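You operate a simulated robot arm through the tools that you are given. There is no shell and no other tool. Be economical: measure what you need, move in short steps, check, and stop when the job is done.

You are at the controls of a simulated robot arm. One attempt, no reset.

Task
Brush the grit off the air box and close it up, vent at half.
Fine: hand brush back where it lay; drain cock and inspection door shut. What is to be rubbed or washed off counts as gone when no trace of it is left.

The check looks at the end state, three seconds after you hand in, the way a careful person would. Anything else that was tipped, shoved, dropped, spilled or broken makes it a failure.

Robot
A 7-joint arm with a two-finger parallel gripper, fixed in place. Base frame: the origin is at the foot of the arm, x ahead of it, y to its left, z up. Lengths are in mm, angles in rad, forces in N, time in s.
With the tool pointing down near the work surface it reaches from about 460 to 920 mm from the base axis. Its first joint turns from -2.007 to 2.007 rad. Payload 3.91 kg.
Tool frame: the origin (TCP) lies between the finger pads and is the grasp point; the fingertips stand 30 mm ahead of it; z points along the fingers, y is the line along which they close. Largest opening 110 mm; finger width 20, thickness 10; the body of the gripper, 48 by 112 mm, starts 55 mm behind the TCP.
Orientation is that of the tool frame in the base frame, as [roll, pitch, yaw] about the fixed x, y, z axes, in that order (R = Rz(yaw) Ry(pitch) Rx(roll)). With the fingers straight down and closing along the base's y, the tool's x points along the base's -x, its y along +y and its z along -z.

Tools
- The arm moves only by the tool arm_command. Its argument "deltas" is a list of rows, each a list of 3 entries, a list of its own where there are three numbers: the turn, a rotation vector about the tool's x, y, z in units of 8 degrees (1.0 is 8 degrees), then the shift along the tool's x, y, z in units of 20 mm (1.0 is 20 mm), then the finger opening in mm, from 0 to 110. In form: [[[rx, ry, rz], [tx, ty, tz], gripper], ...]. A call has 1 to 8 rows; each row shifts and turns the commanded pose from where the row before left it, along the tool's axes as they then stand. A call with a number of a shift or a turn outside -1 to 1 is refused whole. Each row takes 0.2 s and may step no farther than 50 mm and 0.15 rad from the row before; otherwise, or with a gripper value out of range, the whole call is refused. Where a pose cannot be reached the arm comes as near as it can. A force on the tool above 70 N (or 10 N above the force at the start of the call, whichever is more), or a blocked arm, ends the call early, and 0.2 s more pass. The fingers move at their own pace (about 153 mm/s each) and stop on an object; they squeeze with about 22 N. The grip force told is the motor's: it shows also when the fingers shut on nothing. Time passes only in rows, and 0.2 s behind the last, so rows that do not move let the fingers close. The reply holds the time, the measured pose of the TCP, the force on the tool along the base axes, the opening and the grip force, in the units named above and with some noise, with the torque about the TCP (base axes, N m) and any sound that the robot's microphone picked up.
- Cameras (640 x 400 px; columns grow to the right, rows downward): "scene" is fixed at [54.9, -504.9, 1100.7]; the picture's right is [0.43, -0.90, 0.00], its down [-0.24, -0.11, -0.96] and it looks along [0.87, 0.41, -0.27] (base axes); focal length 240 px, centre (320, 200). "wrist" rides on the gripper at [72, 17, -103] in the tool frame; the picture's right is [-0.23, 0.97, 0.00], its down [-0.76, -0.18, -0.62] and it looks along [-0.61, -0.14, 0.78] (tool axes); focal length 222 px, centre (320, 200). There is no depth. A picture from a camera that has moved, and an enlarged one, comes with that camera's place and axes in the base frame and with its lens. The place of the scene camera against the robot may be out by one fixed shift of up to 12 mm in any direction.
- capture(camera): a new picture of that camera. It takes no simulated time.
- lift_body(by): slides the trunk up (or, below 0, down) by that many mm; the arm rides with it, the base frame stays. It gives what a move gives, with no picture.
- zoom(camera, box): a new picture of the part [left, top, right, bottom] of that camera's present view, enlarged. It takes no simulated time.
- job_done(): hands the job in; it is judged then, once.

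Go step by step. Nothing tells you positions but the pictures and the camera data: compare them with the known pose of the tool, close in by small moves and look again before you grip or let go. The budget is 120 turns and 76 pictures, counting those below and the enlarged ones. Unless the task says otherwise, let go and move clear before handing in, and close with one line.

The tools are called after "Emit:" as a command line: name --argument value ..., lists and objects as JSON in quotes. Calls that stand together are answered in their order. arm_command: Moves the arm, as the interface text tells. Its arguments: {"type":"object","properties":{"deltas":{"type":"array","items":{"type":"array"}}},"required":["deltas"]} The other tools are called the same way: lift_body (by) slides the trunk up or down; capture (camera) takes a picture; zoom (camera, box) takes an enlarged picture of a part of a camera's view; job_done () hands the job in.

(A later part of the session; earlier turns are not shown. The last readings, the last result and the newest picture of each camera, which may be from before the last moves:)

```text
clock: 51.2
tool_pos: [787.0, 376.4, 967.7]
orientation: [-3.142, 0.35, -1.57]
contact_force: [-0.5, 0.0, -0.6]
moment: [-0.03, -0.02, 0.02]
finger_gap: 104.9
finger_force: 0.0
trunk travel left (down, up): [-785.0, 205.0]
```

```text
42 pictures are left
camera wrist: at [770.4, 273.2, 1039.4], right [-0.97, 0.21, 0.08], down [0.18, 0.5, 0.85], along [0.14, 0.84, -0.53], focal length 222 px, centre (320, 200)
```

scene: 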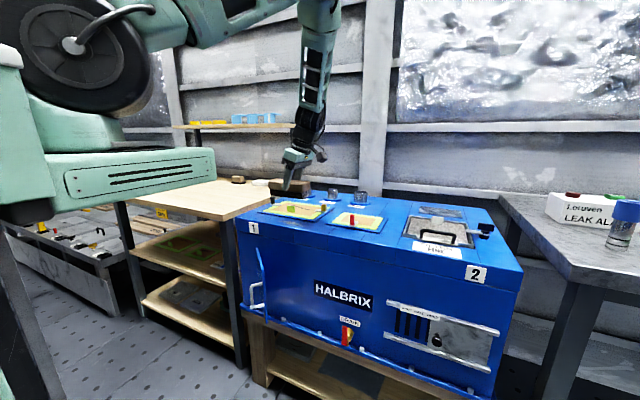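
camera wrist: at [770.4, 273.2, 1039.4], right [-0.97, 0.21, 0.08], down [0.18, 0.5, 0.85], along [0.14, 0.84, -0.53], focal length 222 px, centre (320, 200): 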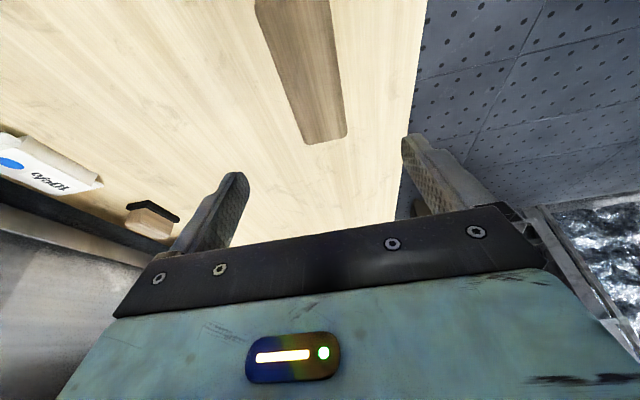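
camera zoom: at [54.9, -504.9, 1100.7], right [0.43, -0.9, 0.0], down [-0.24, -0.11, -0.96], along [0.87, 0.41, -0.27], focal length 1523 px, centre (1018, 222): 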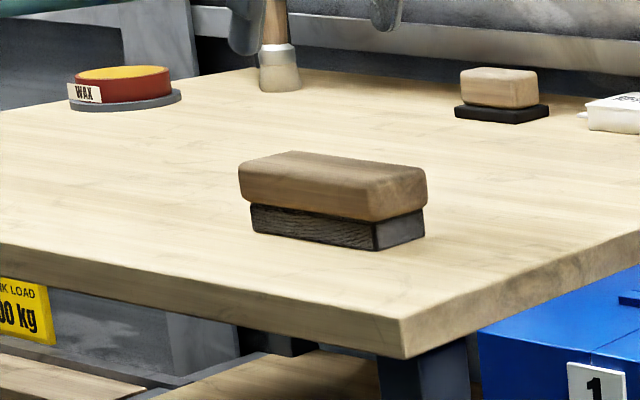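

The brush is back exactly where it lay. Next is the front of the box: I'll undo the tilt and move back in front of it.

Emit:
arm_command --deltas '[[[0, 1, 0], [0, 0, 0], 100], [[0, 1, 0], [0, 0, 0], 60], [[0, 0.5, 0], [1, 0.5, 0], 20], [[0, 0, 0], [1, 0.5, 0], 0], [[0, 0, 0], [1, 0.5, 0], 0], [[0, 0, 0], [1, 0.5, 0], 0], [[0, 0, 0], [1, 0.5, 0], 0], [[0, 0, 0], [1, 0.5, 0], 0]]'

Emit:
arm_command --deltas '[[[0, 0, 0], [1, 0.6, 0], 0], [[0, 0, 0], [1, 0.6, 0], 0], [[0, 0, 0], [1, 0.6, 0], 0], [[0, 0, 0], [1, 0.6, 0], 0], [[0, 0, 0], [1, 0.6, 0], 0], [[0, 0, 0], [1, 0.6, 0], 0], [[0, 0, 0], [1, 0.6, 0], 0], [[0, 0, 0], [1, 0.6, 0], 0]]'

Emit:
arm_command --deltas '[[[0, 0, 0], [1, 0.5, 0], 0], [[0, 0, 0], [1, 0.5, 0], 0], [[0, 0, 0], [1, 0.5, 0], 0], [[0, 0, 0], [1, 0.5, 0], 0], [[0, 0, 0], [1, 0.5, 0], 0], [[0, 0, 0], [1, 0.5, 0], 0], [[0, 0, 0], [1, 0.5, 0], 0], [[0, 0, 0], [1, 0.5, 0], 0]]'

Emit:
capture --camera "wrist"

```text
clock: 53.0
tool_pos: [708.1, 238.1, 966.4]
orientation: [-3.141, 0.001, -1.571]
contact_force: [0.2, -0.3, 0.2]
moment: [0.0, 0.03, -0.01]
finger_gap: 0.3
finger_force: 22.0
out of reach, approached as far as the arm can: row 1, 2
trunk travel left (down, up): [-785.0, 205.0]
```

```text
clock: 54.8
tool_pos: [613.4, 78.2, 966.8]
orientation: [-3.141, 0.002, -1.57]
contact_force: [-0.5, 0.0, 0.3]
moment: [0.0, -0.01, -0.02]
finger_gap: 0.0
finger_force: 22.3
trunk travel left (down, up): [-785.0, 205.0]
```

```text
clock: 56.6
tool_pos: [533.6, -82.0, 966.5]
orientation: [-3.14, -0.001, -1.571]
contact_force: [-0.2, 0.0, 0.4]
moment: [-0.01, 0.05, 0.01]
finger_gap: 0.0
finger_force: 22.2
trunk travel left (down, up): [-785.0, 205.0]
```

```text
41 pictures are left
camera wrist: at [516.6, -153.8, 1069.4], right [-0.97, 0.23, 0.0], down [0.18, 0.76, 0.62], along [0.14, 0.61, -0.78], focal length 222 px, centre (320, 200)
```

wrist: 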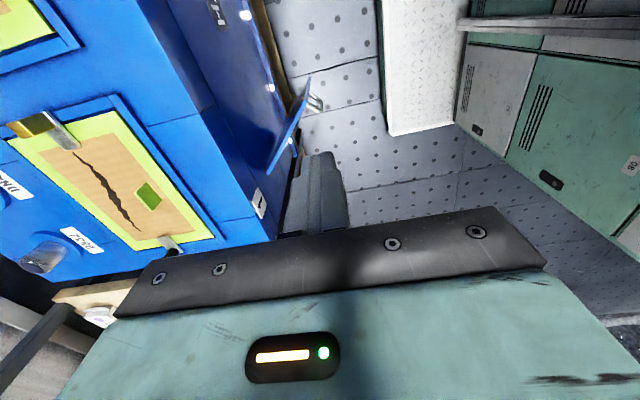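

The top looks clean from here too. Now turning the tool to point forward.

Emit:
arm_command --deltas '[[[1, 0, 0], [0, 0, 0], 0], [[1, 0, 0], [0, 0, 0], 0], [[1, 0, 0], [0, 0, 0], 0], [[1, 0, 0], [0, 0, 0], 0], [[1, 0, 0], [0, 0, 0], 0], [[1, 0, 0], [0, 0, 0], 0]]'

Emit:
arm_command --deltas '[[[1, 0, 0], [0, 0, 0], 0], [[1, 0, 0], [0, 0, 0], 0], [[1, 0, 0], [0, 0, 0], 0], [[1, 0, 0], [0, 0, 0], 0], [[1, 0, 0], [0, 0, 0], 0], [[0.25, 0, 0], [0, 0, 0], 0]]'

Emit:
capture --camera "scene"

```text
clock: 58.0
tool_pos: [616.8, -68.1, 941.3]
orientation: [-2.303, 0.0, -1.571]
contact_force: [-0.1, -0.9, 0.4]
moment: [0.0, -0.04, 0.02]
finger_gap: 0.0
finger_force: 21.9
out of reach, approached as far as the arm can: row 2, 3, 4, 5, 6
trunk travel left (down, up): [-785.0, 205.0]
```

```text
clock: 59.4
tool_pos: [619.9, -67.1, 940.1]
orientation: [-1.571, 0.001, -1.571]
contact_force: [0.3, -0.2, 0.1]
moment: [-0.01, -0.03, -0.03]
finger_gap: 0.2
finger_force: 22.3
out of reach, approached as far as the arm can: row 1
trunk travel left (down, up): [-785.0, 205.0]
```

```text
40 pictures are left
```

scene: 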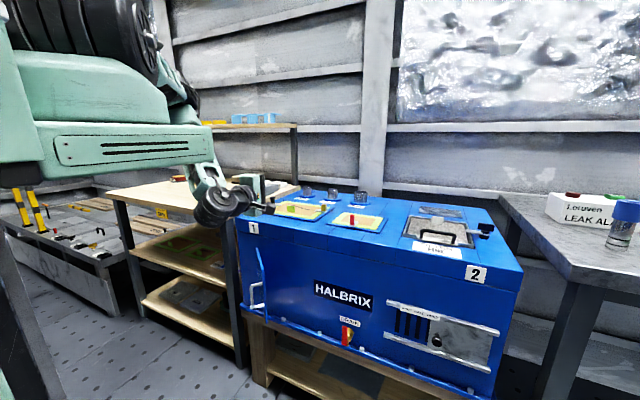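

The tool now points forward. I'll move right to y≈-390, where there is room to retract in front of the box.

Emit:
arm_command --deltas '[[[0, 0, 0], [1, 0, 0], 0], [[0, 0, 0], [1, 0, 0], 0], [[0, 0, 0], [1, 0, 0], 0], [[0, 0, 0], [1, 0, 0], 0], [[0, 0, 0], [1, 0, 0], 0], [[0, 0, 0], [1, 0, 0], 0], [[0, 0, 0], [1, 0, -0.3], 0], [[0, 0, 0], [1, 0, -0.3], 0]]'

Emit:
arm_command --deltas '[[[0, 0, 0], [1, 0, -0.4], 0], [[0, 0, 0], [1, 0, -0.4], 0], [[0, 0, 0], [1, 0, -0.4], 0], [[0, 0, 0], [1, 0, -0.5], 0], [[0, 0, 0], [1, 0, -0.5], 0], [[0, 0, 0], [1, 0, -0.5], 0], [[0, 0, 0], [1, 0, -0.5], 0], [[0, 0, 0], [1, 0, -0.5], 0]]'

Emit:
capture --camera "wrist"

```text
clock: 61.2
tool_pos: [608.0, -226.6, 939.6]
orientation: [-1.571, 0.0, -1.571]
contact_force: [-0.1, -0.1, 0.2]
moment: [0.0, 0.03, -0.02]
finger_gap: 0.0
finger_force: 22.4
trunk travel left (down, up): [-785.0, 205.0]
```

```text
clock: 62.1
tool_pos: [615.8, -273.8, 978.7]
orientation: [-1.424, 0.097, -1.565]
contact_force: [0.5, 1.2, -1.0]
moment: [-0.03, 0.02, -0.01]
finger_gap: 0.2
finger_force: 22.4
trunk travel left (down, up): [-785.0, 205.0]
stopped in row 4: the arm was blocked; the commanded pose is now the measured one
```

```text
39 pictures are left
camera wrist: at [516.0, -343.6, 938.9], right [0.14, 0.32, -0.94], down [-0.65, 0.75, 0.16], along [0.75, 0.58, 0.31], focal length 222 px, centre (320, 200)
```

wrist: 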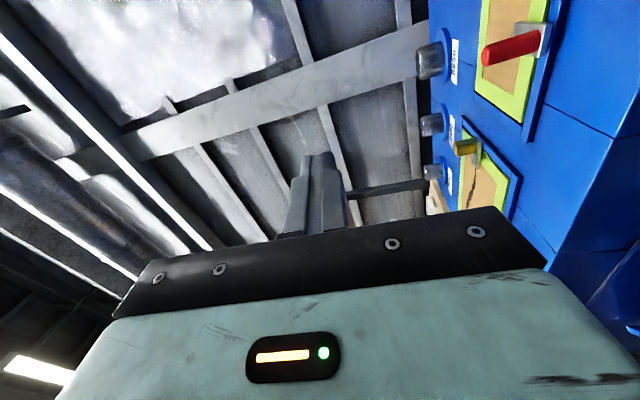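

The arm was blocked, probably by itself. Checking the scene.

Emit:
capture --camera "scene"

```text
38 pictures are left
```

scene: 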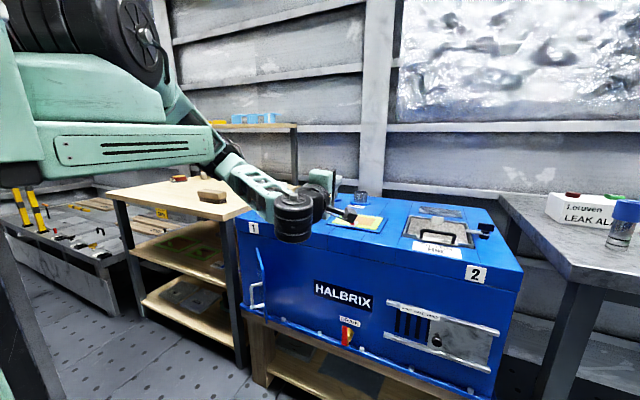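

The elbow folds awkwardly when the tool is fully horizontal. I'll go back to a mostly-down tool with a forward tilt of about 35°, which keeps the gripper body clear of the box front.

Emit:
arm_command --deltas '[[[-1, 0, 0], [0, 0, 0], 0], [[-1, 0, 0], [0, 0, 0], 0], [[-1, 0, 0], [0, 0, 0], 0], [[-1, 0, 0], [0, 0, 0], 0], [[-1, 0, 0], [0, 0, 0], 0], [[-1, 0, 0], [0, 0, 0], 0], [[-1, 0, 0], [0, 0, 0], 0], [[-0.4, 0, 0], [0, 0, 0], 0]]'

```text
clock: 63.4
tool_pos: [668.8, -233.1, 1067.3]
orientation: [-1.855, 0.32, -1.506]
contact_force: [0.5, 0.2, 0.3]
moment: [0.01, -0.02, 0.02]
finger_gap: 0.0
finger_force: 22.2
trunk travel left (down, up): [-785.0, 205.0]
stopped in row 6: the arm was blocked; the commanded pose is now the measured one
```

Still blocked; look again.

Emit:
capture --camera "scene"

```text
37 pictures are left
```

scene: 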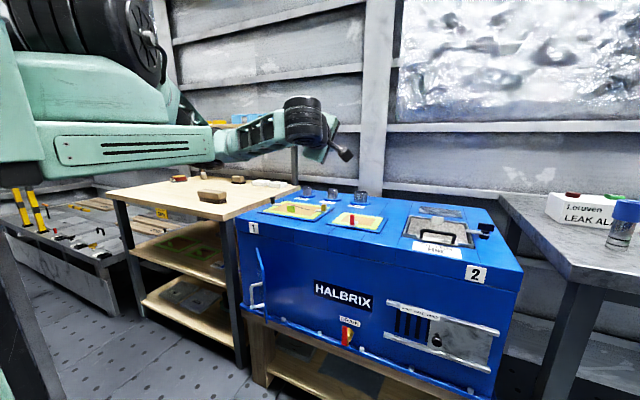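

Nothing touches. I'll extend outward a little to leave the folded region, then rotate the tool down.

Emit:
arm_command --deltas '[[[0, 0, 0], [0, 0, 1], 0], [[0, 0, 0], [0, 0, 1], 0], [[0, 0, 0], [0, 0, 1], 0], [[-1, 0, 0], [0, 0, 0], 0], [[-1, 0, 0], [0, 0, 0], 0], [[-1, 0, 0], [0, 0, 0], 0]]'

```text
clock: 64.8
tool_pos: [724.2, -224.7, 1051.7]
orientation: [-2.276, 0.321, -1.506]
contact_force: [-0.8, 0.2, 0.3]
moment: [-0.01, 0.01, -0.01]
finger_gap: 0.0
finger_force: 22.0
trunk travel left (down, up): [-785.0, 205.0]
```

Emit:
arm_command --deltas '[[[-1, 0, 0], [0, 0, 0], 0], [[-1, 0, 0], [0, 0, 0], 0], [[-1, 0, 0], [0, 0, 0], 0], [[-1, 0, 0], [0, 0, 0], 0], [[-1, 0, 0], [0, 0, 0], 0], [[-1, 0, 0], [0, 0, 0], 0], [[0, 1, 0], [0, 0, 0], 0], [[0, 1, 0], [0, 0, 0], 0]]'

Emit:
capture --camera "scene"

```text
clock: 66.6
tool_pos: [724.1, -224.8, 1050.7]
orientation: [-3.113, 0.039, -1.514]
contact_force: [0.2, -1.1, -0.4]
moment: [0.01, 0.04, 0.01]
finger_gap: 0.0
finger_force: 22.3
trunk travel left (down, up): [-785.0, 205.0]
```

```text
36 pictures are left
```

scene: 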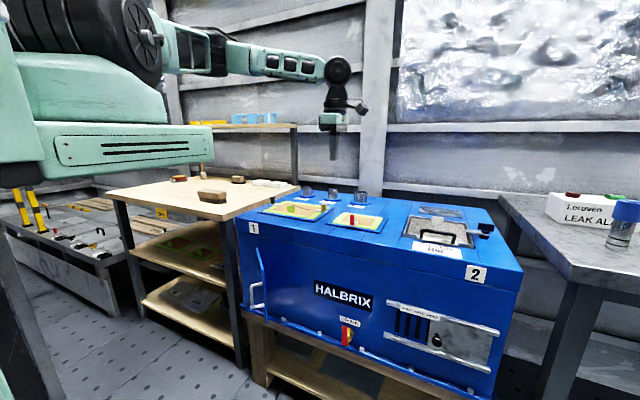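

Back in a normal posture. I'll turn the gripper back so it closes along y with the camera behind it — good for viewing the box front.

Emit:
arm_command --deltas '[[[0, 0.28, 0], [0, 0, 0], 0], [[0, 0, 1], [0, 0, 0], 0], [[0, 0, 1], [0, 0, 0], 0], [[0, 0, 1], [0, 0, 0], 0], [[0, 0, 1], [0, 0, 0], 0], [[0, 0, 1], [0, 0, 0], 0], [[0, 0, 1], [0, 0, 0], 0], [[0, 0, 1], [0, 0, 0], 0]]'

Emit:
arm_command --deltas '[[[0, 0, 1], [0, 0, 0], 0], [[0, 0, 1], [0, 0, 0], 0], [[0, 0, 1], [0, 0, 0], 0], [[0, 0, 1], [0, 0, 0], 0], [[0, 0, 0.65], [0, 0, 0], 0]]'

Emit:
arm_command --deltas '[[[0, 0, 0], [1, 0, 0], 0], [[0, 0, 0], [1, 0, 0], 0], [[0, 0, 0], [1, 0, 0], 0], [[0, 0, 0], [1, 0, 0], 0], [[0, 0, 0], [1, 0, 0], 0], [[0, 0, 0], [1, 0, 0], 0], [[0, 0, 0], [1, 0, 0], 0], [[0, 0, 0], [1, 0, 0], 0]]'

```text
clock: 68.4
tool_pos: [724.7, -223.1, 1051.9]
orientation: [-3.127, 0.027, -2.496]
contact_force: [-0.1, 0.4, -0.7]
moment: [0.01, 0.01, -0.02]
finger_gap: 0.0
finger_force: 22.1
trunk travel left (down, up): [-785.0, 205.0]
```

```text
clock: 69.6
tool_pos: [724.5, -224.3, 1050.6]
orientation: [3.14, 0.028, 3.138]
contact_force: [-0.1, 0.6, -0.4]
moment: [-0.04, 0.04, -0.02]
finger_gap: 0.0
finger_force: 22.3
trunk travel left (down, up): [-785.0, 205.0]
```

```text
clock: 71.4
tool_pos: [564.9, -222.9, 1044.7]
orientation: [3.141, 0.028, -3.141]
contact_force: [0.1, 0.0, 0.6]
moment: [0.01, 0.0, 0.01]
finger_gap: 0.0
finger_force: 22.6
trunk travel left (down, up): [-785.0, 205.0]
```

Emit:
arm_command --deltas '[[[0, 0, 0], [1, 0, 0], 0], [[0, 0, 0], [1, 0, 1], 0], [[0, 0, 0], [0, 0, 1], 0], [[0, 0, 0], [0, 0, 1], 0], [[0, 0, 0], [0, 0, 1], 0], [[0, 0, 0], [0, 0, 1], 0], [[0, 0, 0], [0, 0, 1], 0], [[0, 0, 0], [0, 0, 1], 0]]'

Emit:
lift_body --by -100

Emit:
capture --camera "wrist"

```text
clock: 73.2
tool_pos: [529.0, -223.9, 904.5]
orientation: [3.139, 0.027, 3.14]
contact_force: [0.4, -0.1, -0.3]
moment: [-0.02, -0.05, -0.02]
finger_gap: 0.1
finger_force: 21.7
trunk travel left (down, up): [-785.0, 205.0]
```

```text
clock: 74.6
tool_pos: [529.3, -223.8, 805.7]
orientation: [3.14, 0.029, -3.141]
contact_force: [0.5, 0.7, 0.1]
moment: [0.01, -0.01, -0.01]
finger_gap: 0.0
finger_force: 22.3
trunk travel left (down, up): [-685.0, 305.0]
```

```text
35 pictures are left
camera wrist: at [454.0, -206.2, 906.2], right [0.23, 0.97, 0.01], down [0.74, -0.18, 0.64], along [0.63, -0.14, -0.77], focal length 222 px, centre (320, 200)
```

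wrist: 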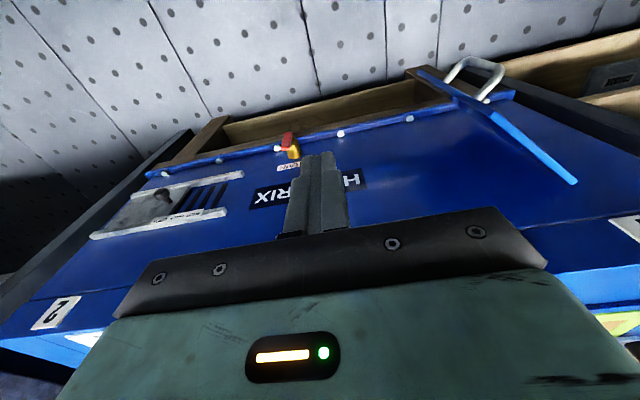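

Good view of the whole front. Zooming in on the door, the cock, and the vent.

Emit:
zoom --camera "wrist" --box '[380, 40, 620, 190]'

Emit:
zoom --camera "wrist" --box '[80, 120, 330, 260]'

Emit:
zoom --camera "wrist" --box '[250, 115, 330, 175]'

Emit:
zoom --camera "scene" --box '[325, 305, 385, 355]'

```text
2.67 times, centred on (500, 115) of wrist
camera zoom: at [454.0, -206.2, 906.2], right [0.23, 0.97, 0.01], down [0.74, -0.18, 0.64], along [0.63, -0.14, -0.77], focal length 592 px, centre (-160, 427)
```

zoom: 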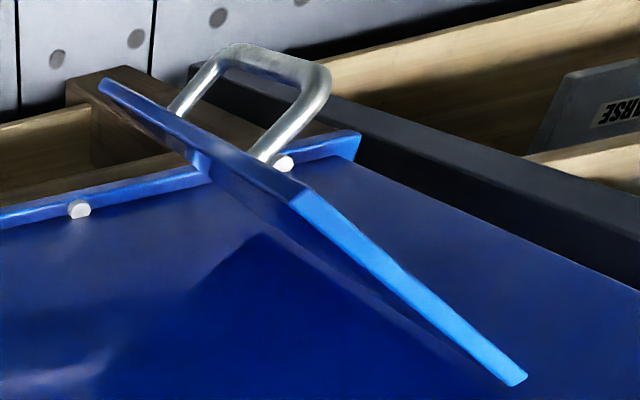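

```text
2.56 times, centred on (205, 190) of wrist
camera zoom: at [454.0, -206.2, 906.2], right [0.23, 0.97, 0.01], down [0.74, -0.18, 0.64], along [0.63, -0.14, -0.77], focal length 569 px, centre (614, 226)
```

zoom: 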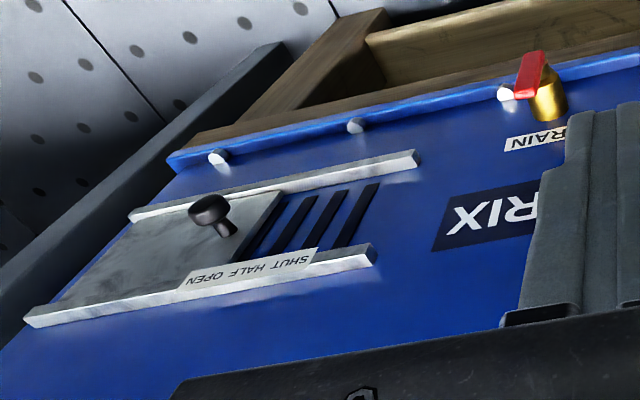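

```text
6.67 times, centred on (290, 145) of wrist
camera zoom: at [454.0, -206.2, 906.2], right [0.23, 0.97, 0.01], down [0.74, -0.18, 0.64], along [0.63, -0.14, -0.77], focal length 1481 px, centre (520, 567)
```

zoom: 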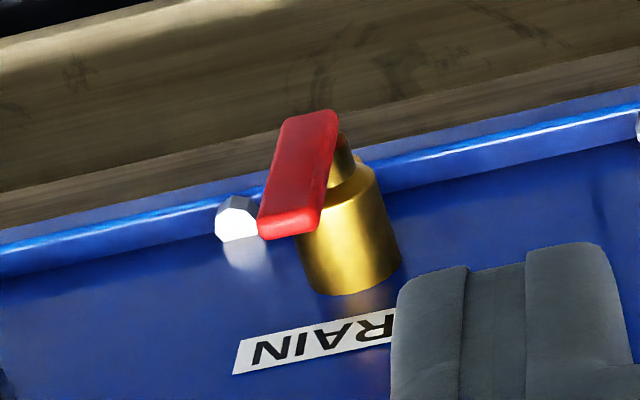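

```text
8.00 times, centred on (355, 330) of scene
camera zoom: at [54.9, -504.9, 1100.7], right [0.43, -0.9, 0.0], down [-0.24, -0.11, -0.96], along [0.87, 0.41, -0.27], focal length 1919 px, centre (40, -840)
```

zoom: 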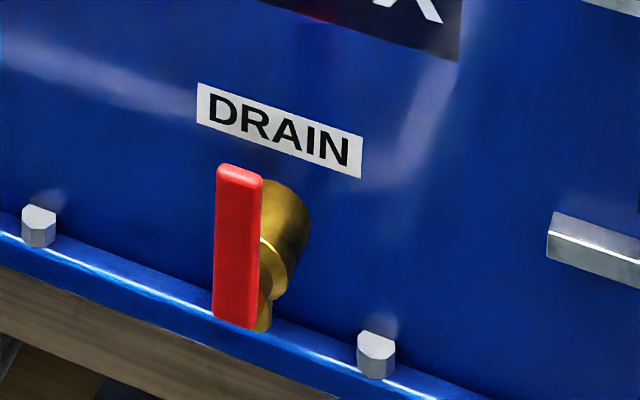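

The door is hinged at about y 49 with its free edge at (560, -67), z 507–700, so it must be pushed in +x from its outer side. The cock lever is vertical and the vent plate sits at OPEN. Door first: I'll tilt forward and go to y -25 above it.

Emit:
arm_command --deltas '[[[0, 0, 0], [0, 1, 0], 0], [[0, 0, 0], [0, 1, 0], 0], [[0, 0, 0], [0, 1, 0], 0], [[0, 0, 0], [0, 1, 0], 0], [[0, -1, 0], [0, 1, 0], 0], [[0, -1, 0], [0, 1, 0], 0], [[0, -1, 0], [0, 1, 0], 0], [[0, -0.3, 0], [0, 1, 0], 0]]'

```text
clock: 76.4
tool_pos: [555.3, -60.3, 791.8]
orientation: [-3.141, 0.489, 3.141]
contact_force: [0.0, 0.7, 0.5]
moment: [0.05, 0.01, 0.01]
finger_gap: 0.0
finger_force: 22.1
out of reach, approached as far as the arm can: row 6, 7
trunk travel left (down, up): [-685.0, 305.0]
```

Emit:
arm_command --deltas '[[[0, 0, 0], [0, 1, 0], 0], [[0, 0, 0], [0, 1, 0], 0], [[0, 0, 0], [0, 0.5, 0], 0], [[0, 0, 0], [0, 0, 0], 0]]'

Emit:
lift_body --by -60

Emit:
capture --camera "wrist"

```text
clock: 77.4
tool_pos: [555.3, -9.6, 792.2]
orientation: [3.138, 0.489, 3.139]
contact_force: [-0.8, -0.2, -0.1]
moment: [0.02, -0.01, -0.02]
finger_gap: 0.0
finger_force: 21.9
trunk travel left (down, up): [-685.0, 305.0]
```

```text
clock: 78.4
tool_pos: [555.3, -11.0, 732.9]
orientation: [3.138, 0.488, 3.141]
contact_force: [-0.7, -0.1, 0.1]
moment: [0.01, 0.02, -0.01]
finger_gap: 0.2
finger_force: 21.9
trunk travel left (down, up): [-625.0, 365.0]
```

```text
30 pictures are left
camera wrist: at [443.3, 7.3, 789.4], right [0.2, 0.97, 0.11], down [0.38, -0.18, 0.91], along [0.9, -0.14, -0.41], focal length 222 px, centre (320, 200)
```

wrist: 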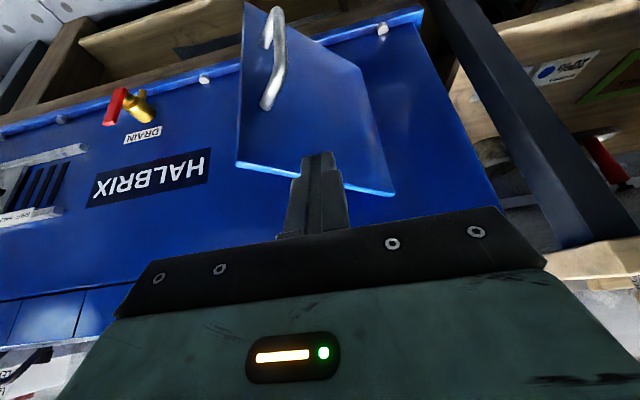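

The fingers are on the outer side of the door, clear of the handle. Lowering 35 mm, then pushing forward.

Emit:
lift_body --by -35

Emit:
arm_command --deltas '[[[0, 0, 0], [-0.66, 0, 0.353], 0], [[0, 0, 0], [-0.66, 0, 0.353], 0], [[0, 0, 0], [-0.66, 0, 0.353], 0], [[0, 0, 0], [-0.44, 0, 0.235], 0], [[0, 0, 0], [-0.44, 0, 0.235], 0], [[0, 0, 0], [0, 0, 0], 0]]'

Emit:
capture --camera "wrist"

```text
clock: 79.2
tool_pos: [554.6, -7.9, 698.7]
orientation: [3.136, 0.488, 3.141]
contact_force: [0.3, -0.4, 0.1]
moment: [-0.02, 0.01, -0.01]
finger_gap: 0.0
finger_force: 21.7
trunk travel left (down, up): [-590.0, 400.0]
```

```text
clock: 80.5
tool_pos: [620.8, -9.0, 696.9]
orientation: [3.139, 0.488, 3.14]
contact_force: [-1.0, 0.0, 0.5]
moment: [0.01, 0.02, -0.01]
finger_gap: 0.0
finger_force: 21.6
trunk travel left (down, up): [-590.0, 400.0]
```

```text
29 pictures are left
camera wrist: at [508.3, 7.7, 754.2], right [0.2, 0.97, 0.11], down [0.38, -0.18, 0.91], along [0.9, -0.14, -0.41], focal length 222 px, centre (320, 200)
```

wrist: 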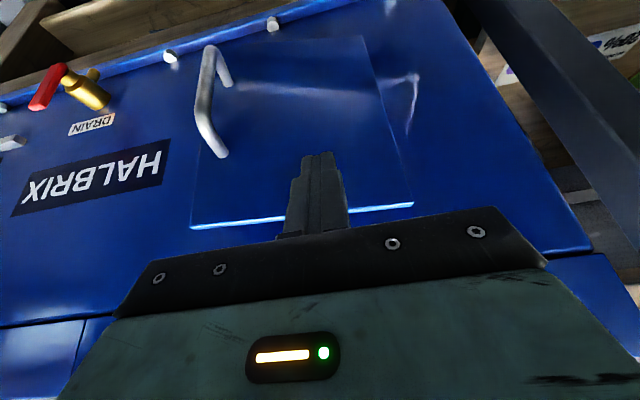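

The door is swinging shut. Pushing on in small steps until firm contact.

Emit:
arm_command --deltas '[[[0, 0, 0], [-0.35, 0, 0.188], 0], [[0, 0, 0], [-0.22, 0, 0.118], 0], [[0, 0, 0], [-0.22, 0, 0.118], 0], [[0, 0, 0], [0, 0, 0], 0]]'

Emit:
capture --camera "wrist"

```text
clock: 81.5
tool_pos: [637.3, -10.4, 696.8]
orientation: [3.139, 0.49, 3.139]
contact_force: [-0.8, -0.3, 0.5]
moment: [0.02, 0.01, -0.04]
finger_gap: 0.1
finger_force: 21.7
trunk travel left (down, up): [-590.0, 400.0]
```

```text
28 pictures are left
camera wrist: at [526.0, 7.7, 754.3], right [0.2, 0.97, 0.11], down [0.38, -0.18, 0.91], along [0.9, -0.14, -0.41], focal length 222 px, centre (320, 200)
```

wrist: 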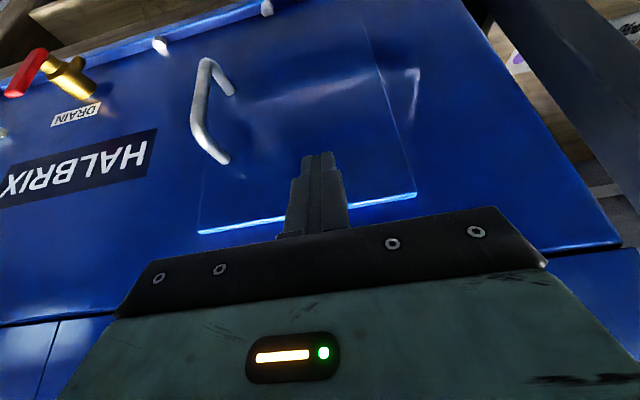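

Emit:
arm_command --deltas '[[[0, 0, 0], [-0.176, 0, 0.094], 0], [[0, 0, 0], [-0.176, 0, 0.094], 0], [[0, 0, 0], [0, 0, 0], 0]]'

Emit:
arm_command --deltas '[[[0, 0, 0], [-0.13, 0, 0.07], 0], [[0, 0, 0], [-0.13, 0, 0.07], 0], [[0, 0, 0], [0, 0, 0], 0]]'

```text
clock: 82.3
tool_pos: [642.4, -9.3, 696.8]
orientation: [3.14, 0.482, -3.141]
contact_force: [-29.1, -1.0, 8.7]
moment: [0.2, 0.45, -0.02]
finger_gap: 0.0
finger_force: 21.9
trunk travel left (down, up): [-590.0, 400.0]
```

```text
clock: 83.1
tool_pos: [642.1, -9.8, 694.7]
orientation: [-3.137, 0.465, -3.137]
contact_force: [-20.2, 1.8, 19.7]
moment: [-0.18, 0.11, 0.02]
finger_gap: 0.0
finger_force: 21.7
trunk travel left (down, up): [-590.0, 400.0]
stopped in row 3: the force on the tool passed its limit at 72 N (the readings are from after the stop); the commanded pose is now the measured one
```

Firm stop, so the door is shut. Backing off and checking.

Emit:
arm_command --deltas '[[[0, 0, 0], [0.88, 0, -0.47], 0], [[0, 0, 0], [0.88, 0, -0.47], 0], [[0, 0, 0], [0.88, 0, -0.47], 0], [[0, 0, 0], [0.66, 0, -0.35], 0], [[0, 0, 0], [0, 0, 0], 0]]'

Emit:
capture --camera "wrist"

```text
clock: 84.3
tool_pos: [569.4, -10.3, 696.5]
orientation: [-3.138, 0.468, -3.138]
contact_force: [-0.4, 0.8, -0.1]
moment: [0.02, 0.01, 0.0]
finger_gap: 0.2
finger_force: 22.6
trunk travel left (down, up): [-590.0, 400.0]
```

```text
27 pictures are left
camera wrist: at [458.9, 7.2, 754.9], right [0.2, 0.97, 0.1], down [0.4, -0.18, 0.9], along [0.89, -0.14, -0.42], focal length 222 px, centre (320, 200)
```

wrist: 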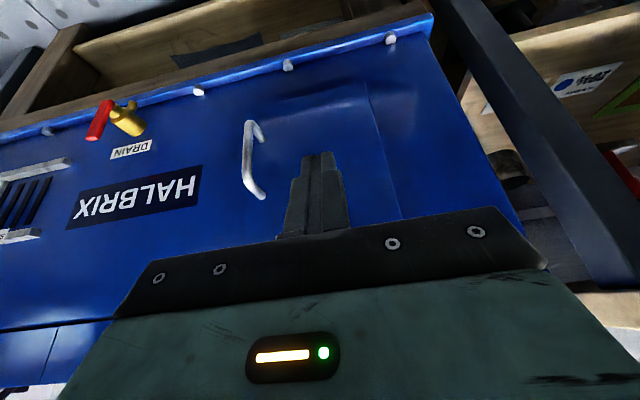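

The door is flush. Moving right and down for a close look at the drain cock.

Emit:
arm_command --deltas '[[[0, 0, 0], [0.3, -1, -0.16], 0], [[0, 0, 0], [0, -1, 0], 0], [[0, 0, 0], [0, -1, 0], 0], [[0, 0, 0], [0, -1, 0], 0], [[0, 0, 0], [0, -1, 0], 0], [[0, 0, 0], [0, -1, 0], 0], [[0, 0, 0], [0, -1, 0], 0], [[0, 0, 0], [0, -1, 0], 0]]'

Emit:
arm_command --deltas '[[[0, 0, 0], [0.3, -1, -0.16], 0], [[0, 0, 0], [0.3, -1, -0.16], 0], [[0, 0, 0], [0.3, -1, -0.16], 0], [[0, 0, 0], [0, 0, 0], 0]]'

Emit:
lift_body --by -100

Emit:
capture --camera "wrist"

```text
clock: 86.1
tool_pos: [563.0, -169.6, 695.4]
orientation: [-3.138, 0.468, -3.139]
contact_force: [-0.3, -0.1, -0.1]
moment: [0.0, 0.0, 0.04]
finger_gap: 0.0
finger_force: 21.7
trunk travel left (down, up): [-590.0, 400.0]
```

```text
clock: 87.1
tool_pos: [542.4, -230.4, 697.4]
orientation: [-3.14, 0.466, -3.138]
contact_force: [-0.2, -0.1, 0.5]
moment: [-0.01, -0.03, -0.03]
finger_gap: 0.1
finger_force: 21.9
trunk travel left (down, up): [-590.0, 400.0]
```

```text
clock: 88.5
tool_pos: [542.3, -229.8, 597.5]
orientation: [-3.141, 0.468, -3.139]
contact_force: [-0.5, 0.8, 0.8]
moment: [-0.02, 0.03, 0.0]
finger_gap: 0.0
finger_force: 21.8
trunk travel left (down, up): [-490.0, 500.0]
```

```text
26 pictures are left
camera wrist: at [432.4, -213.1, 656.5], right [0.2, 0.97, 0.1], down [0.4, -0.18, 0.9], along [0.89, -0.14, -0.42], focal length 222 px, centre (320, 200)
```

wrist: 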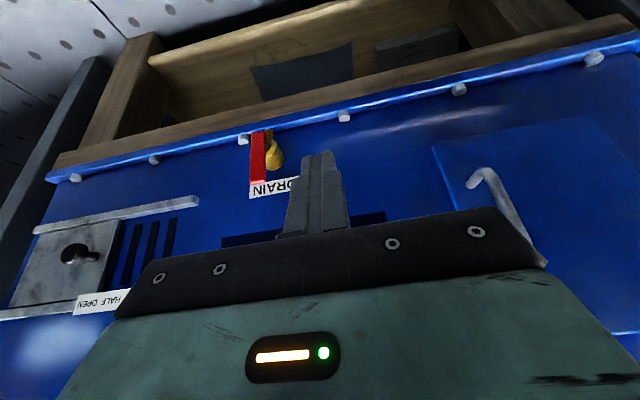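

Emit:
zoom --camera "wrist" --box '[220, 110, 310, 200]'

```text
4.44 times, centred on (265, 155) of wrist
camera zoom: at [432.4, -213.1, 656.5], right [0.2, 0.97, 0.1], down [0.4, -0.18, 0.9], along [0.89, -0.14, -0.42], focal length 987 px, centre (564, 400)
```

zoom: 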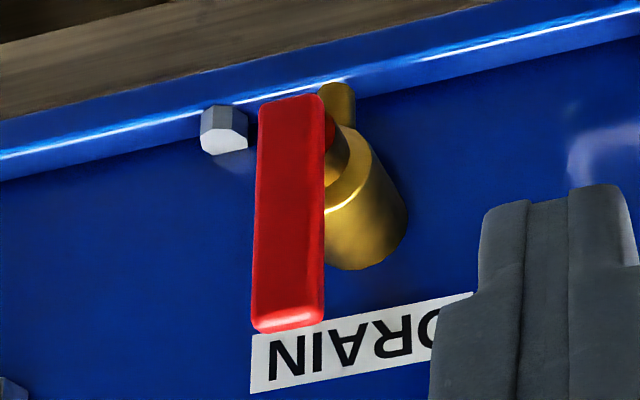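

The cock's lever stands up from a pivot near (626, -309, 475), in line with the spout, so it looks open. It has to be turned a quarter. I'll approach at its +y side and try turning it toward -y, watching the force.

Emit:
arm_command --deltas '[[[0, 0, 0], [0, -1, 0], 0], [[0, 0, 0], [0, -1, 0], 0], [[0, 0, 0], [0, -0.6, 0], 0], [[0, 0, 0], [0, 0, 0], 0]]'

Emit:
lift_body --by -55

Emit:
arm_command --deltas '[[[0, 0, 0], [-0.8, 0, 0.405], 0], [[0, 0, 0], [-0.8, 0, 0.405], 0], [[0, 0, 0], [-0.8, 0, 0.405], 0], [[0, 0, 0], [-0.8, 0, 0.405], 0], [[0, 0, 0], [0, 0, 0], 0]]'

Emit:
capture --camera "wrist"

Emit:
zoom --camera "scene" --box '[300, 275, 420, 365]'

```text
clock: 89.5
tool_pos: [543.4, -281.5, 598.1]
orientation: [-3.139, 0.467, -3.137]
contact_force: [-0.2, -0.9, -0.6]
moment: [0.0, 0.01, -0.03]
finger_gap: 0.0
finger_force: 22.3
trunk travel left (down, up): [-490.0, 500.0]
```

```text
clock: 90.4
tool_pos: [543.5, -282.1, 541.8]
orientation: [-3.139, 0.469, -3.138]
contact_force: [0.4, 0.6, 0.2]
moment: [-0.01, -0.01, 0.05]
finger_gap: 0.0
finger_force: 22.4
trunk travel left (down, up): [-435.0, 555.0]
```

```text
clock: 91.6
tool_pos: [615.0, -281.7, 542.9]
orientation: [-3.139, 0.469, -3.14]
contact_force: [0.4, 0.8, 0.1]
moment: [-0.04, -0.01, 0.0]
finger_gap: 0.2
finger_force: 21.9
trunk travel left (down, up): [-435.0, 555.0]
```

```text
24 pictures are left
camera wrist: at [504.5, -265.4, 602.0], right [0.2, 0.97, 0.1], down [0.4, -0.18, 0.9], along [0.89, -0.14, -0.42], focal length 222 px, centre (320, 200)
```

wrist: 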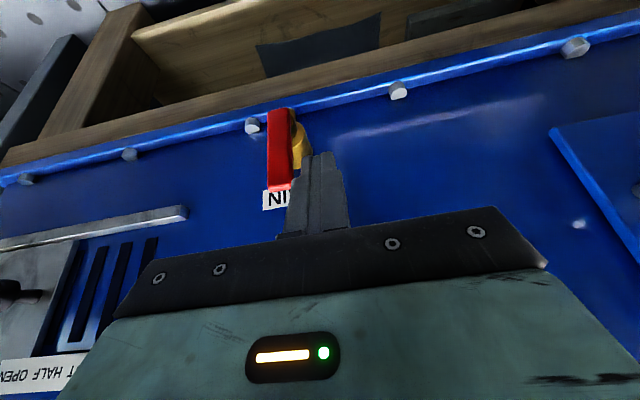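

```text
4.44 times, centred on (360, 320) of scene
camera zoom: at [54.9, -504.9, 1100.7], right [0.43, -0.9, 0.0], down [-0.24, -0.11, -0.96], along [0.87, 0.41, -0.27], focal length 1066 px, centre (142, -333)
```

zoom: 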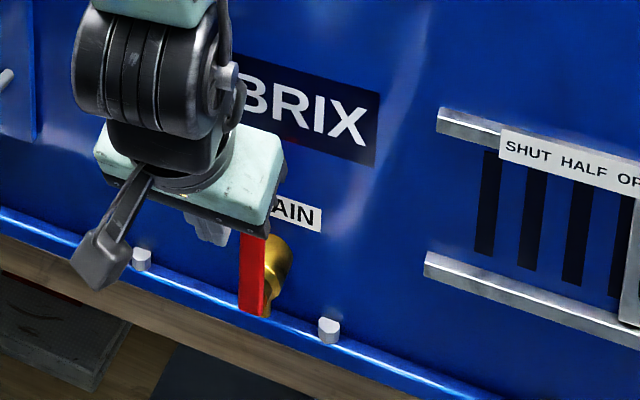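

The finger is beside the lever's upper part. Pushing gently toward -y.

Emit:
arm_command --deltas '[[[0, 0, 0], [0, -0.4, 0], 0], [[0, 0, 0], [0, -0.3, 0], 0], [[0, 0, 0], [0, -0.3, 0], 0], [[0, 0, 0], [0, -0.3, 0], 0], [[0, 0, 0], [0, 0, 0], 0]]'

Emit:
capture --camera "wrist"

```text
clock: 92.8
tool_pos: [614.0, -308.7, 542.1]
orientation: [-3.14, 0.468, -3.137]
contact_force: [-0.5, 0.4, 0.3]
moment: [-0.01, -0.03, 0.0]
finger_gap: 0.0
finger_force: 22.0
trunk travel left (down, up): [-435.0, 555.0]
```

```text
22 pictures are left
camera wrist: at [503.7, -291.5, 601.6], right [0.2, 0.97, 0.1], down [0.4, -0.18, 0.9], along [0.89, -0.14, -0.42], focal length 222 px, centre (320, 200)
```

wrist: 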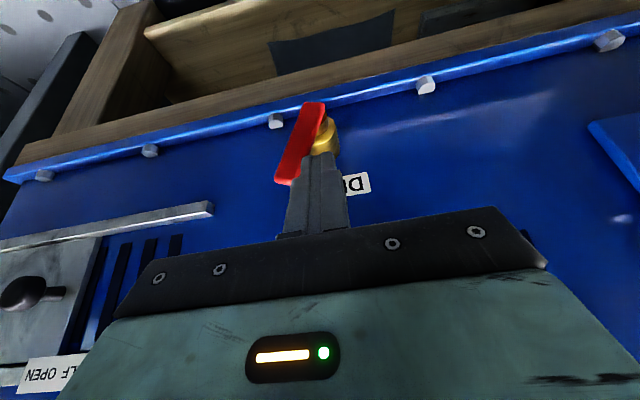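

The lever turns freely that way. Following its arc.

Emit:
arm_command --deltas '[[[0, 0, 0], [0, -0.4, 0], 0], [[0, 0, 0], [0, -0.4, 0], 0], [[0, 0, 0], [0.13, -0.4, 0.27], 0], [[0, 0, 0], [0.14, -0.4, 0.27], 0], [[0, 0, 0], [0.2, -0.3, 0.4], 0], [[0, 0, 0], [0.2, -0.2, 0.4], 0], [[0, 0, 0], [0, 0, 0], 0]]'

Emit:
capture --camera "wrist"

```text
clock: 94.4
tool_pos: [616.8, -350.7, 512.0]
orientation: [-3.14, 0.469, -3.139]
contact_force: [0.1, 0.0, 0.3]
moment: [-0.02, 0.01, 0.02]
finger_gap: 0.1
finger_force: 21.9
trunk travel left (down, up): [-435.0, 555.0]
```

```text
21 pictures are left
camera wrist: at [504.6, -333.5, 571.6], right [0.2, 0.97, 0.1], down [0.4, -0.18, 0.9], along [0.89, -0.14, -0.42], focal length 222 px, centre (320, 200)
```

wrist: 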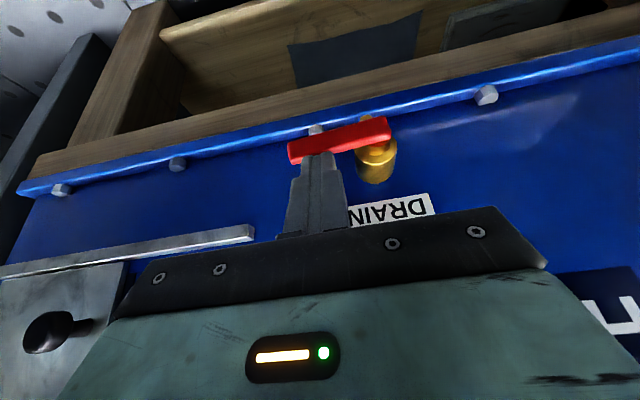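

Almost horizontal. Pressing a little further to find its stop.

Emit:
arm_command --deltas '[[[0, 0, 0], [0.07, 0, 0.134], 0], [[0, 0, 0], [0.07, 0, 0.134], 0], [[0, 0, 0], [0, 0, 0], 0]]'

Emit:
capture --camera "wrist"

```text
clock: 95.2
tool_pos: [614.8, -351.4, 507.3]
orientation: [-3.139, 0.469, -3.139]
contact_force: [-5.6, -0.3, 19.3]
moment: [0.15, 0.01, -0.19]
finger_gap: 0.0
finger_force: 22.5
trunk travel left (down, up): [-435.0, 555.0]
```

```text
20 pictures are left
camera wrist: at [504.1, -333.6, 567.0], right [0.2, 0.97, 0.1], down [0.4, -0.17, 0.9], along [0.9, -0.14, -0.42], focal length 222 px, centre (320, 200)
```

wrist: 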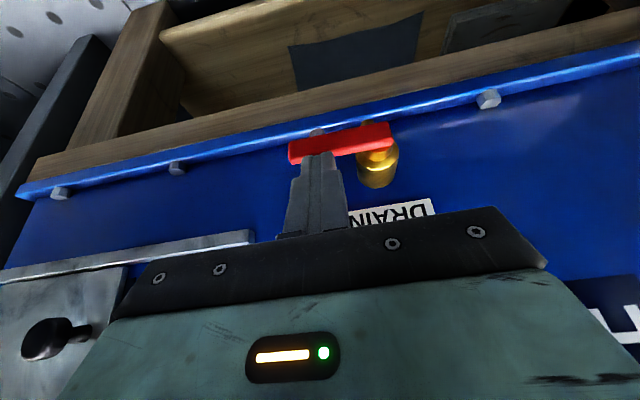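

The lever is horizontal and against its stop: the cock is shut. Now I'll withdraw and go to the vent knob near (641, -555, 569).

Emit:
arm_command --deltas '[[[0, 0, 0], [-0.45, 0, -0.89], 0], [[0, 0, 0], [0.89, 0, -0.45], 0], [[0, 0, 0], [0.89, 0, -0.45], 0], [[0, 0, 0], [0.89, 0, -0.45], 0], [[0, 0, 0], [-0.45, -0.4, -0.89], 0], [[0, 0, 0], [-0.45, -0.5, -0.85], 30], [[0, 0, 0], [-0.3, -0.9, -0.6], 60], [[0, 0, 0], [0, -1, 0], 80]]'

Emit:
arm_command --deltas '[[[0, 0, 0], [0, -1, 0], 80], [[0, 0, 0], [0, -1, 0], 80], [[0, 0, 0], [0, -1, 0], 80], [[0, 0, 0], [0, -1, 0], 80], [[0, 0, 0], [0, -1, 0], 80], [[0, 0, 0], [0, -1, 0], 80], [[0, 0, 0], [0, -1, 0], 80]]'

Emit:
capture --camera "wrist"

```text
clock: 97.0
tool_pos: [556.2, -405.9, 580.6]
orientation: [-3.14, 0.468, -3.138]
contact_force: [0.3, 0.3, -0.2]
moment: [-0.01, 0.03, -0.02]
finger_gap: 79.7
finger_force: 0.0
trunk travel left (down, up): [-435.0, 555.0]
```

```text
clock: 98.6
tool_pos: [556.9, -545.4, 581.5]
orientation: [-3.14, 0.468, -3.138]
contact_force: [0.3, 0.5, 0.3]
moment: [0.0, 0.03, -0.03]
finger_gap: 80.2
finger_force: 0.0
trunk travel left (down, up): [-435.0, 555.0]
```

```text
19 pictures are left
camera wrist: at [445.8, -529.2, 639.4], right [0.2, 0.97, 0.1], down [0.4, -0.18, 0.9], along [0.89, -0.14, -0.42], focal length 222 px, centre (320, 200)
```

wrist: 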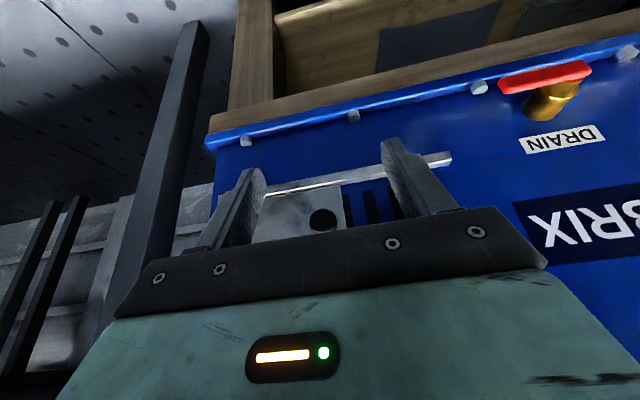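

Knob confirmed near (641, -560, 568). Moving in with open fingers around it.

Emit:
arm_command --deltas '[[[0, 0, 0], [-0.11, -0.65, -0.22], 80], [[0, 0, 0], [-0.83, 0, 0.42], 80], [[0, 0, 0], [-0.83, 0, 0.42], 80], [[0, 0, 0], [-0.83, 0, 0.42], 80], [[0, 0, 0], [-0.83, 0, 0.42], 80], [[0, 0, 0], [0, 0, 0], 80]]'

Emit:
capture --camera "wrist"

Emit:
zoom --camera "scene" --box '[370, 270, 530, 370]'

```text
clock: 100.0
tool_pos: [630.8, -559.9, 585.3]
orientation: [-3.14, 0.468, -3.138]
contact_force: [-0.4, -0.1, 0.4]
moment: [0.0, -0.01, -0.02]
finger_gap: 79.9
finger_force: 0.0
trunk travel left (down, up): [-435.0, 555.0]
```

```text
18 pictures are left
camera wrist: at [520.3, -542.4, 644.1], right [0.2, 0.97, 0.1], down [0.4, -0.18, 0.9], along [0.89, -0.14, -0.42], focal length 222 px, centre (320, 200)
```

wrist: 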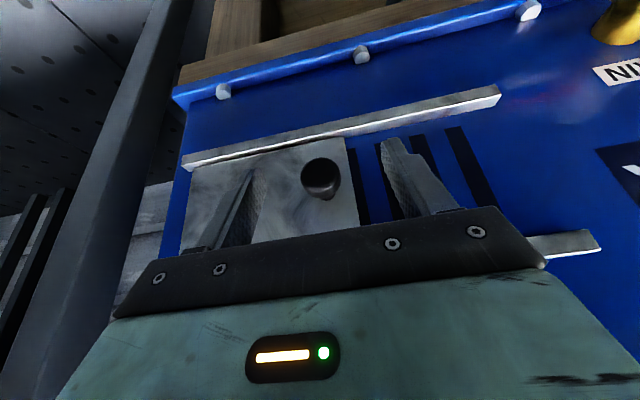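

```text
4.00 times, centred on (450, 320) of scene
camera zoom: at [54.9, -504.9, 1100.7], right [0.43, -0.9, 0.0], down [-0.24, -0.11, -0.96], along [0.87, 0.41, -0.27], focal length 959 px, centre (-200, -280)
```

zoom: 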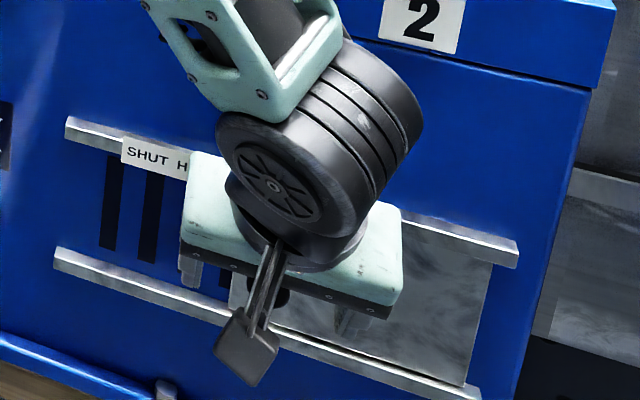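

Knob lies between the fingers, maybe slightly deeper. I'll close and look at the gap.

Emit:
arm_command --deltas '[[[0, 0, 0], [-0.35, 0, 0.18], 80], [[0, 0, 0], [0, 0, 0], 40], [[0, 0, 0], [0, 0, 0], 10], [[0, 0, 0], [0, 0, 0], 10]]'

Emit:
capture --camera "wrist"

```text
clock: 101.0
tool_pos: [639.8, -559.9, 584.6]
orientation: [-3.14, 0.469, -3.138]
contact_force: [0.4, -0.1, -0.6]
moment: [-0.02, -0.04, 0.0]
finger_gap: 25.3
finger_force: 45.1
trunk travel left (down, up): [-435.0, 555.0]
```

```text
16 pictures are left
camera wrist: at [527.5, -542.4, 644.0], right [0.2, 0.97, 0.1], down [0.4, -0.18, 0.9], along [0.89, -0.14, -0.42], focal length 222 px, centre (320, 200)
```

wrist: 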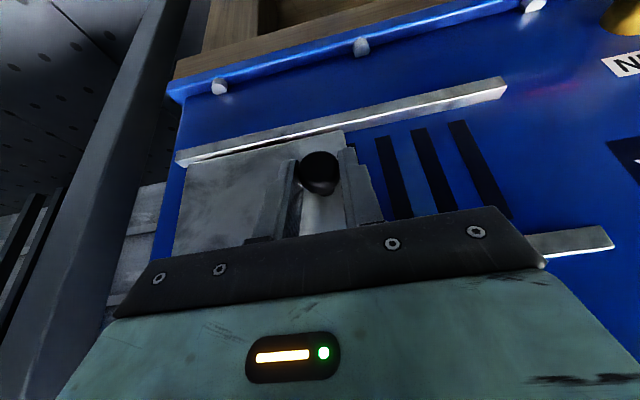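

Knob gripped (25 mm) at y -560. Sliding toward HALF.

Emit:
arm_command --deltas '[[[0, 0, 0], [0, 0.3, 0], 10], [[0, 0, 0], [0, 0.3, 0], 10], [[0, 0, 0], [0, 0.3, 0], 10], [[0, 0, 0], [0, 0.3, 0], 10], [[0, 0, 0], [0, 0.3, 0], 10], [[0, 0, 0], [0, 0.3, 0], 10], [[0, 0, 0], [0, 0, 0], 10]]'

Emit:
capture --camera "wrist"

```text
clock: 102.6
tool_pos: [638.6, -523.3, 584.6]
orientation: [-3.139, 0.468, -3.138]
contact_force: [-2.7, -1.2, 2.3]
moment: [-0.06, -0.09, -0.02]
finger_gap: 25.3
finger_force: 45.0
trunk travel left (down, up): [-435.0, 555.0]
```

```text
15 pictures are left
camera wrist: at [527.5, -506.0, 643.9], right [0.2, 0.97, 0.1], down [0.4, -0.17, 0.9], along [0.89, -0.14, -0.42], focal length 222 px, centre (320, 200)
```

wrist: 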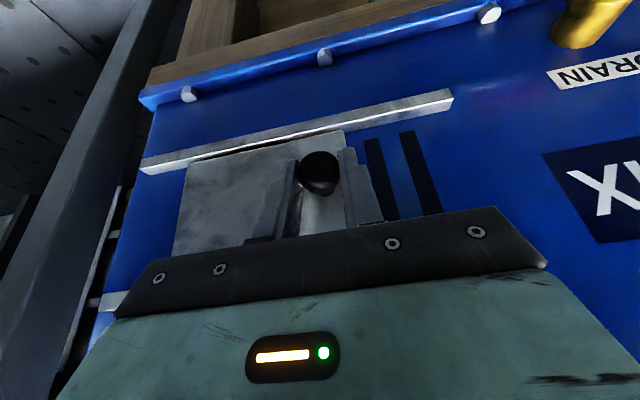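

Two slots covered and two open, knob under HALF. To confirm the midpoint I'll find the shut stop, then come back.

Emit:
arm_command --deltas '[[[0, 0, 0], [0, 0.3, 0], 10], [[0, 0, 0], [0, 0.3, 0], 10], [[0, 0, 0], [0, 0.3, 0], 10], [[0, 0, 0], [0, 0.3, 0], 10], [[0, 0, 0], [0, 0.3, 0], 10], [[0, 0, 0], [0, 0.2, 0], 10], [[0, 0, 0], [0, 0, 0], 10]]'

```text
clock: 104.2
tool_pos: [637.9, -489.5, 584.4]
orientation: [-3.141, 0.47, -3.139]
contact_force: [-3.2, -1.7, 5.9]
moment: [-0.05, -0.12, -0.03]
finger_gap: 25.2
finger_force: 44.9
trunk travel left (down, up): [-435.0, 555.0]
```

Emit:
arm_command --deltas '[[[0, 0, 0], [0, 0.15, 0], 10], [[0, 0, 0], [0, 0.15, 0], 10], [[0, 0, 0], [0, 0.15, 0], 10], [[0, 0, 0], [0, 0, 0], 10]]'

Emit:
capture --camera "wrist"

```text
clock: 105.2
tool_pos: [639.0, -479.4, 585.3]
orientation: [-3.137, 0.469, -3.137]
contact_force: [-3.2, -2.0, 7.2]
moment: [-0.09, -0.24, -0.06]
finger_gap: 25.3
finger_force: 45.1
trunk travel left (down, up): [-435.0, 555.0]
```

```text
14 pictures are left
camera wrist: at [527.5, -462.8, 643.9], right [0.2, 0.97, 0.1], down [0.4, -0.17, 0.9], along [0.9, -0.14, -0.42], focal length 222 px, centre (320, 200)
```

wrist: 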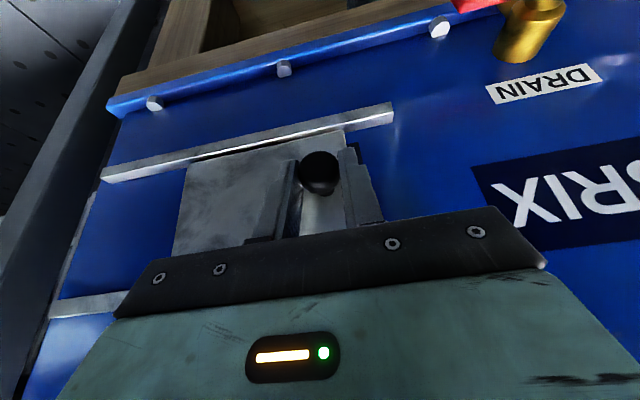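

Emit:
arm_command --deltas '[[[0, 0, 0], [0, 0.15, 0], 10], [[0, 0, 0], [0, 0.15, 0], 10], [[0, 0, 0], [0, 0.15, 0], 10], [[0, 0, 0], [0, 0.15, 0], 10], [[0, 0, 0], [0, 0, 0], 10]]'

```text
clock: 106.4
tool_pos: [638.3, -468.0, 584.6]
orientation: [-3.14, 0.469, -3.137]
contact_force: [1.2, -1.7, 6.1]
moment: [-0.03, -0.32, 0.04]
finger_gap: 25.2
finger_force: 44.8
trunk travel left (down, up): [-435.0, 555.0]
```

Emit:
arm_command --deltas '[[[0, 0, 0], [0, 0.15, 0], 10], [[0, 0, 0], [0, 0.15, 0], 10], [[0, 0, 0], [0, 0.15, 0], 10], [[0, 0, 0], [0, 0.15, 0], 10], [[0, 0, 0], [0, 0, 0], 10]]'

Emit:
capture --camera "wrist"

```text
clock: 107.6
tool_pos: [637.9, -459.4, 585.0]
orientation: [-3.134, 0.469, -3.14]
contact_force: [17.4, -29.7, -5.8]
moment: [-0.58, -0.41, -0.27]
finger_gap: 25.4
finger_force: 45.0
trunk travel left (down, up): [-435.0, 555.0]
```

```text
13 pictures are left
camera wrist: at [527.5, -441.8, 643.7], right [0.2, 0.97, 0.1], down [0.4, -0.17, 0.9], along [0.89, -0.15, -0.42], focal length 222 px, centre (320, 200)
```

wrist: 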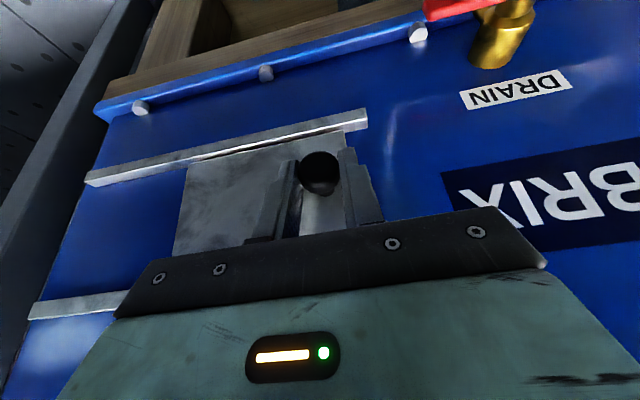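

Shut stop at y≈-460. I'll also find the open stop to get the exact middle.

Emit:
arm_command --deltas '[[[0, 0, 0], [0, -0.6, 0], 10], [[0, 0, 0], [0, -0.6, 0], 10], [[0, 0, 0], [0, -0.6, 0], 10], [[0, 0, 0], [0, -0.6, 0], 10], [[0, 0, 0], [0, -0.6, 0], 10], [[0, 0, 0], [0, -0.6, 0], 10], [[0, 0, 0], [0, -0.6, 0], 10], [[0, 0, 0], [0, -0.6, 0], 10]]'

Emit:
arm_command --deltas '[[[0, 0, 0], [0, -0.2, 0], 10], [[0, 0, 0], [0, -0.15, 0], 10], [[0, 0, 0], [0, -0.15, 0], 10], [[0, 0, 0], [0, 0, 0], 10]]'

```text
clock: 109.4
tool_pos: [638.6, -551.4, 585.1]
orientation: [-3.139, 0.469, -3.138]
contact_force: [-3.6, 1.8, 5.6]
moment: [-0.03, -0.62, -0.12]
finger_gap: 25.3
finger_force: 44.7
trunk travel left (down, up): [-435.0, 555.0]
```

```text
clock: 110.4
tool_pos: [639.5, -560.7, 585.4]
orientation: [3.14, 0.469, -3.139]
contact_force: [-7.9, 13.0, 4.4]
moment: [0.3, 0.04, 0.11]
finger_gap: 25.3
finger_force: 45.1
trunk travel left (down, up): [-435.0, 555.0]
```

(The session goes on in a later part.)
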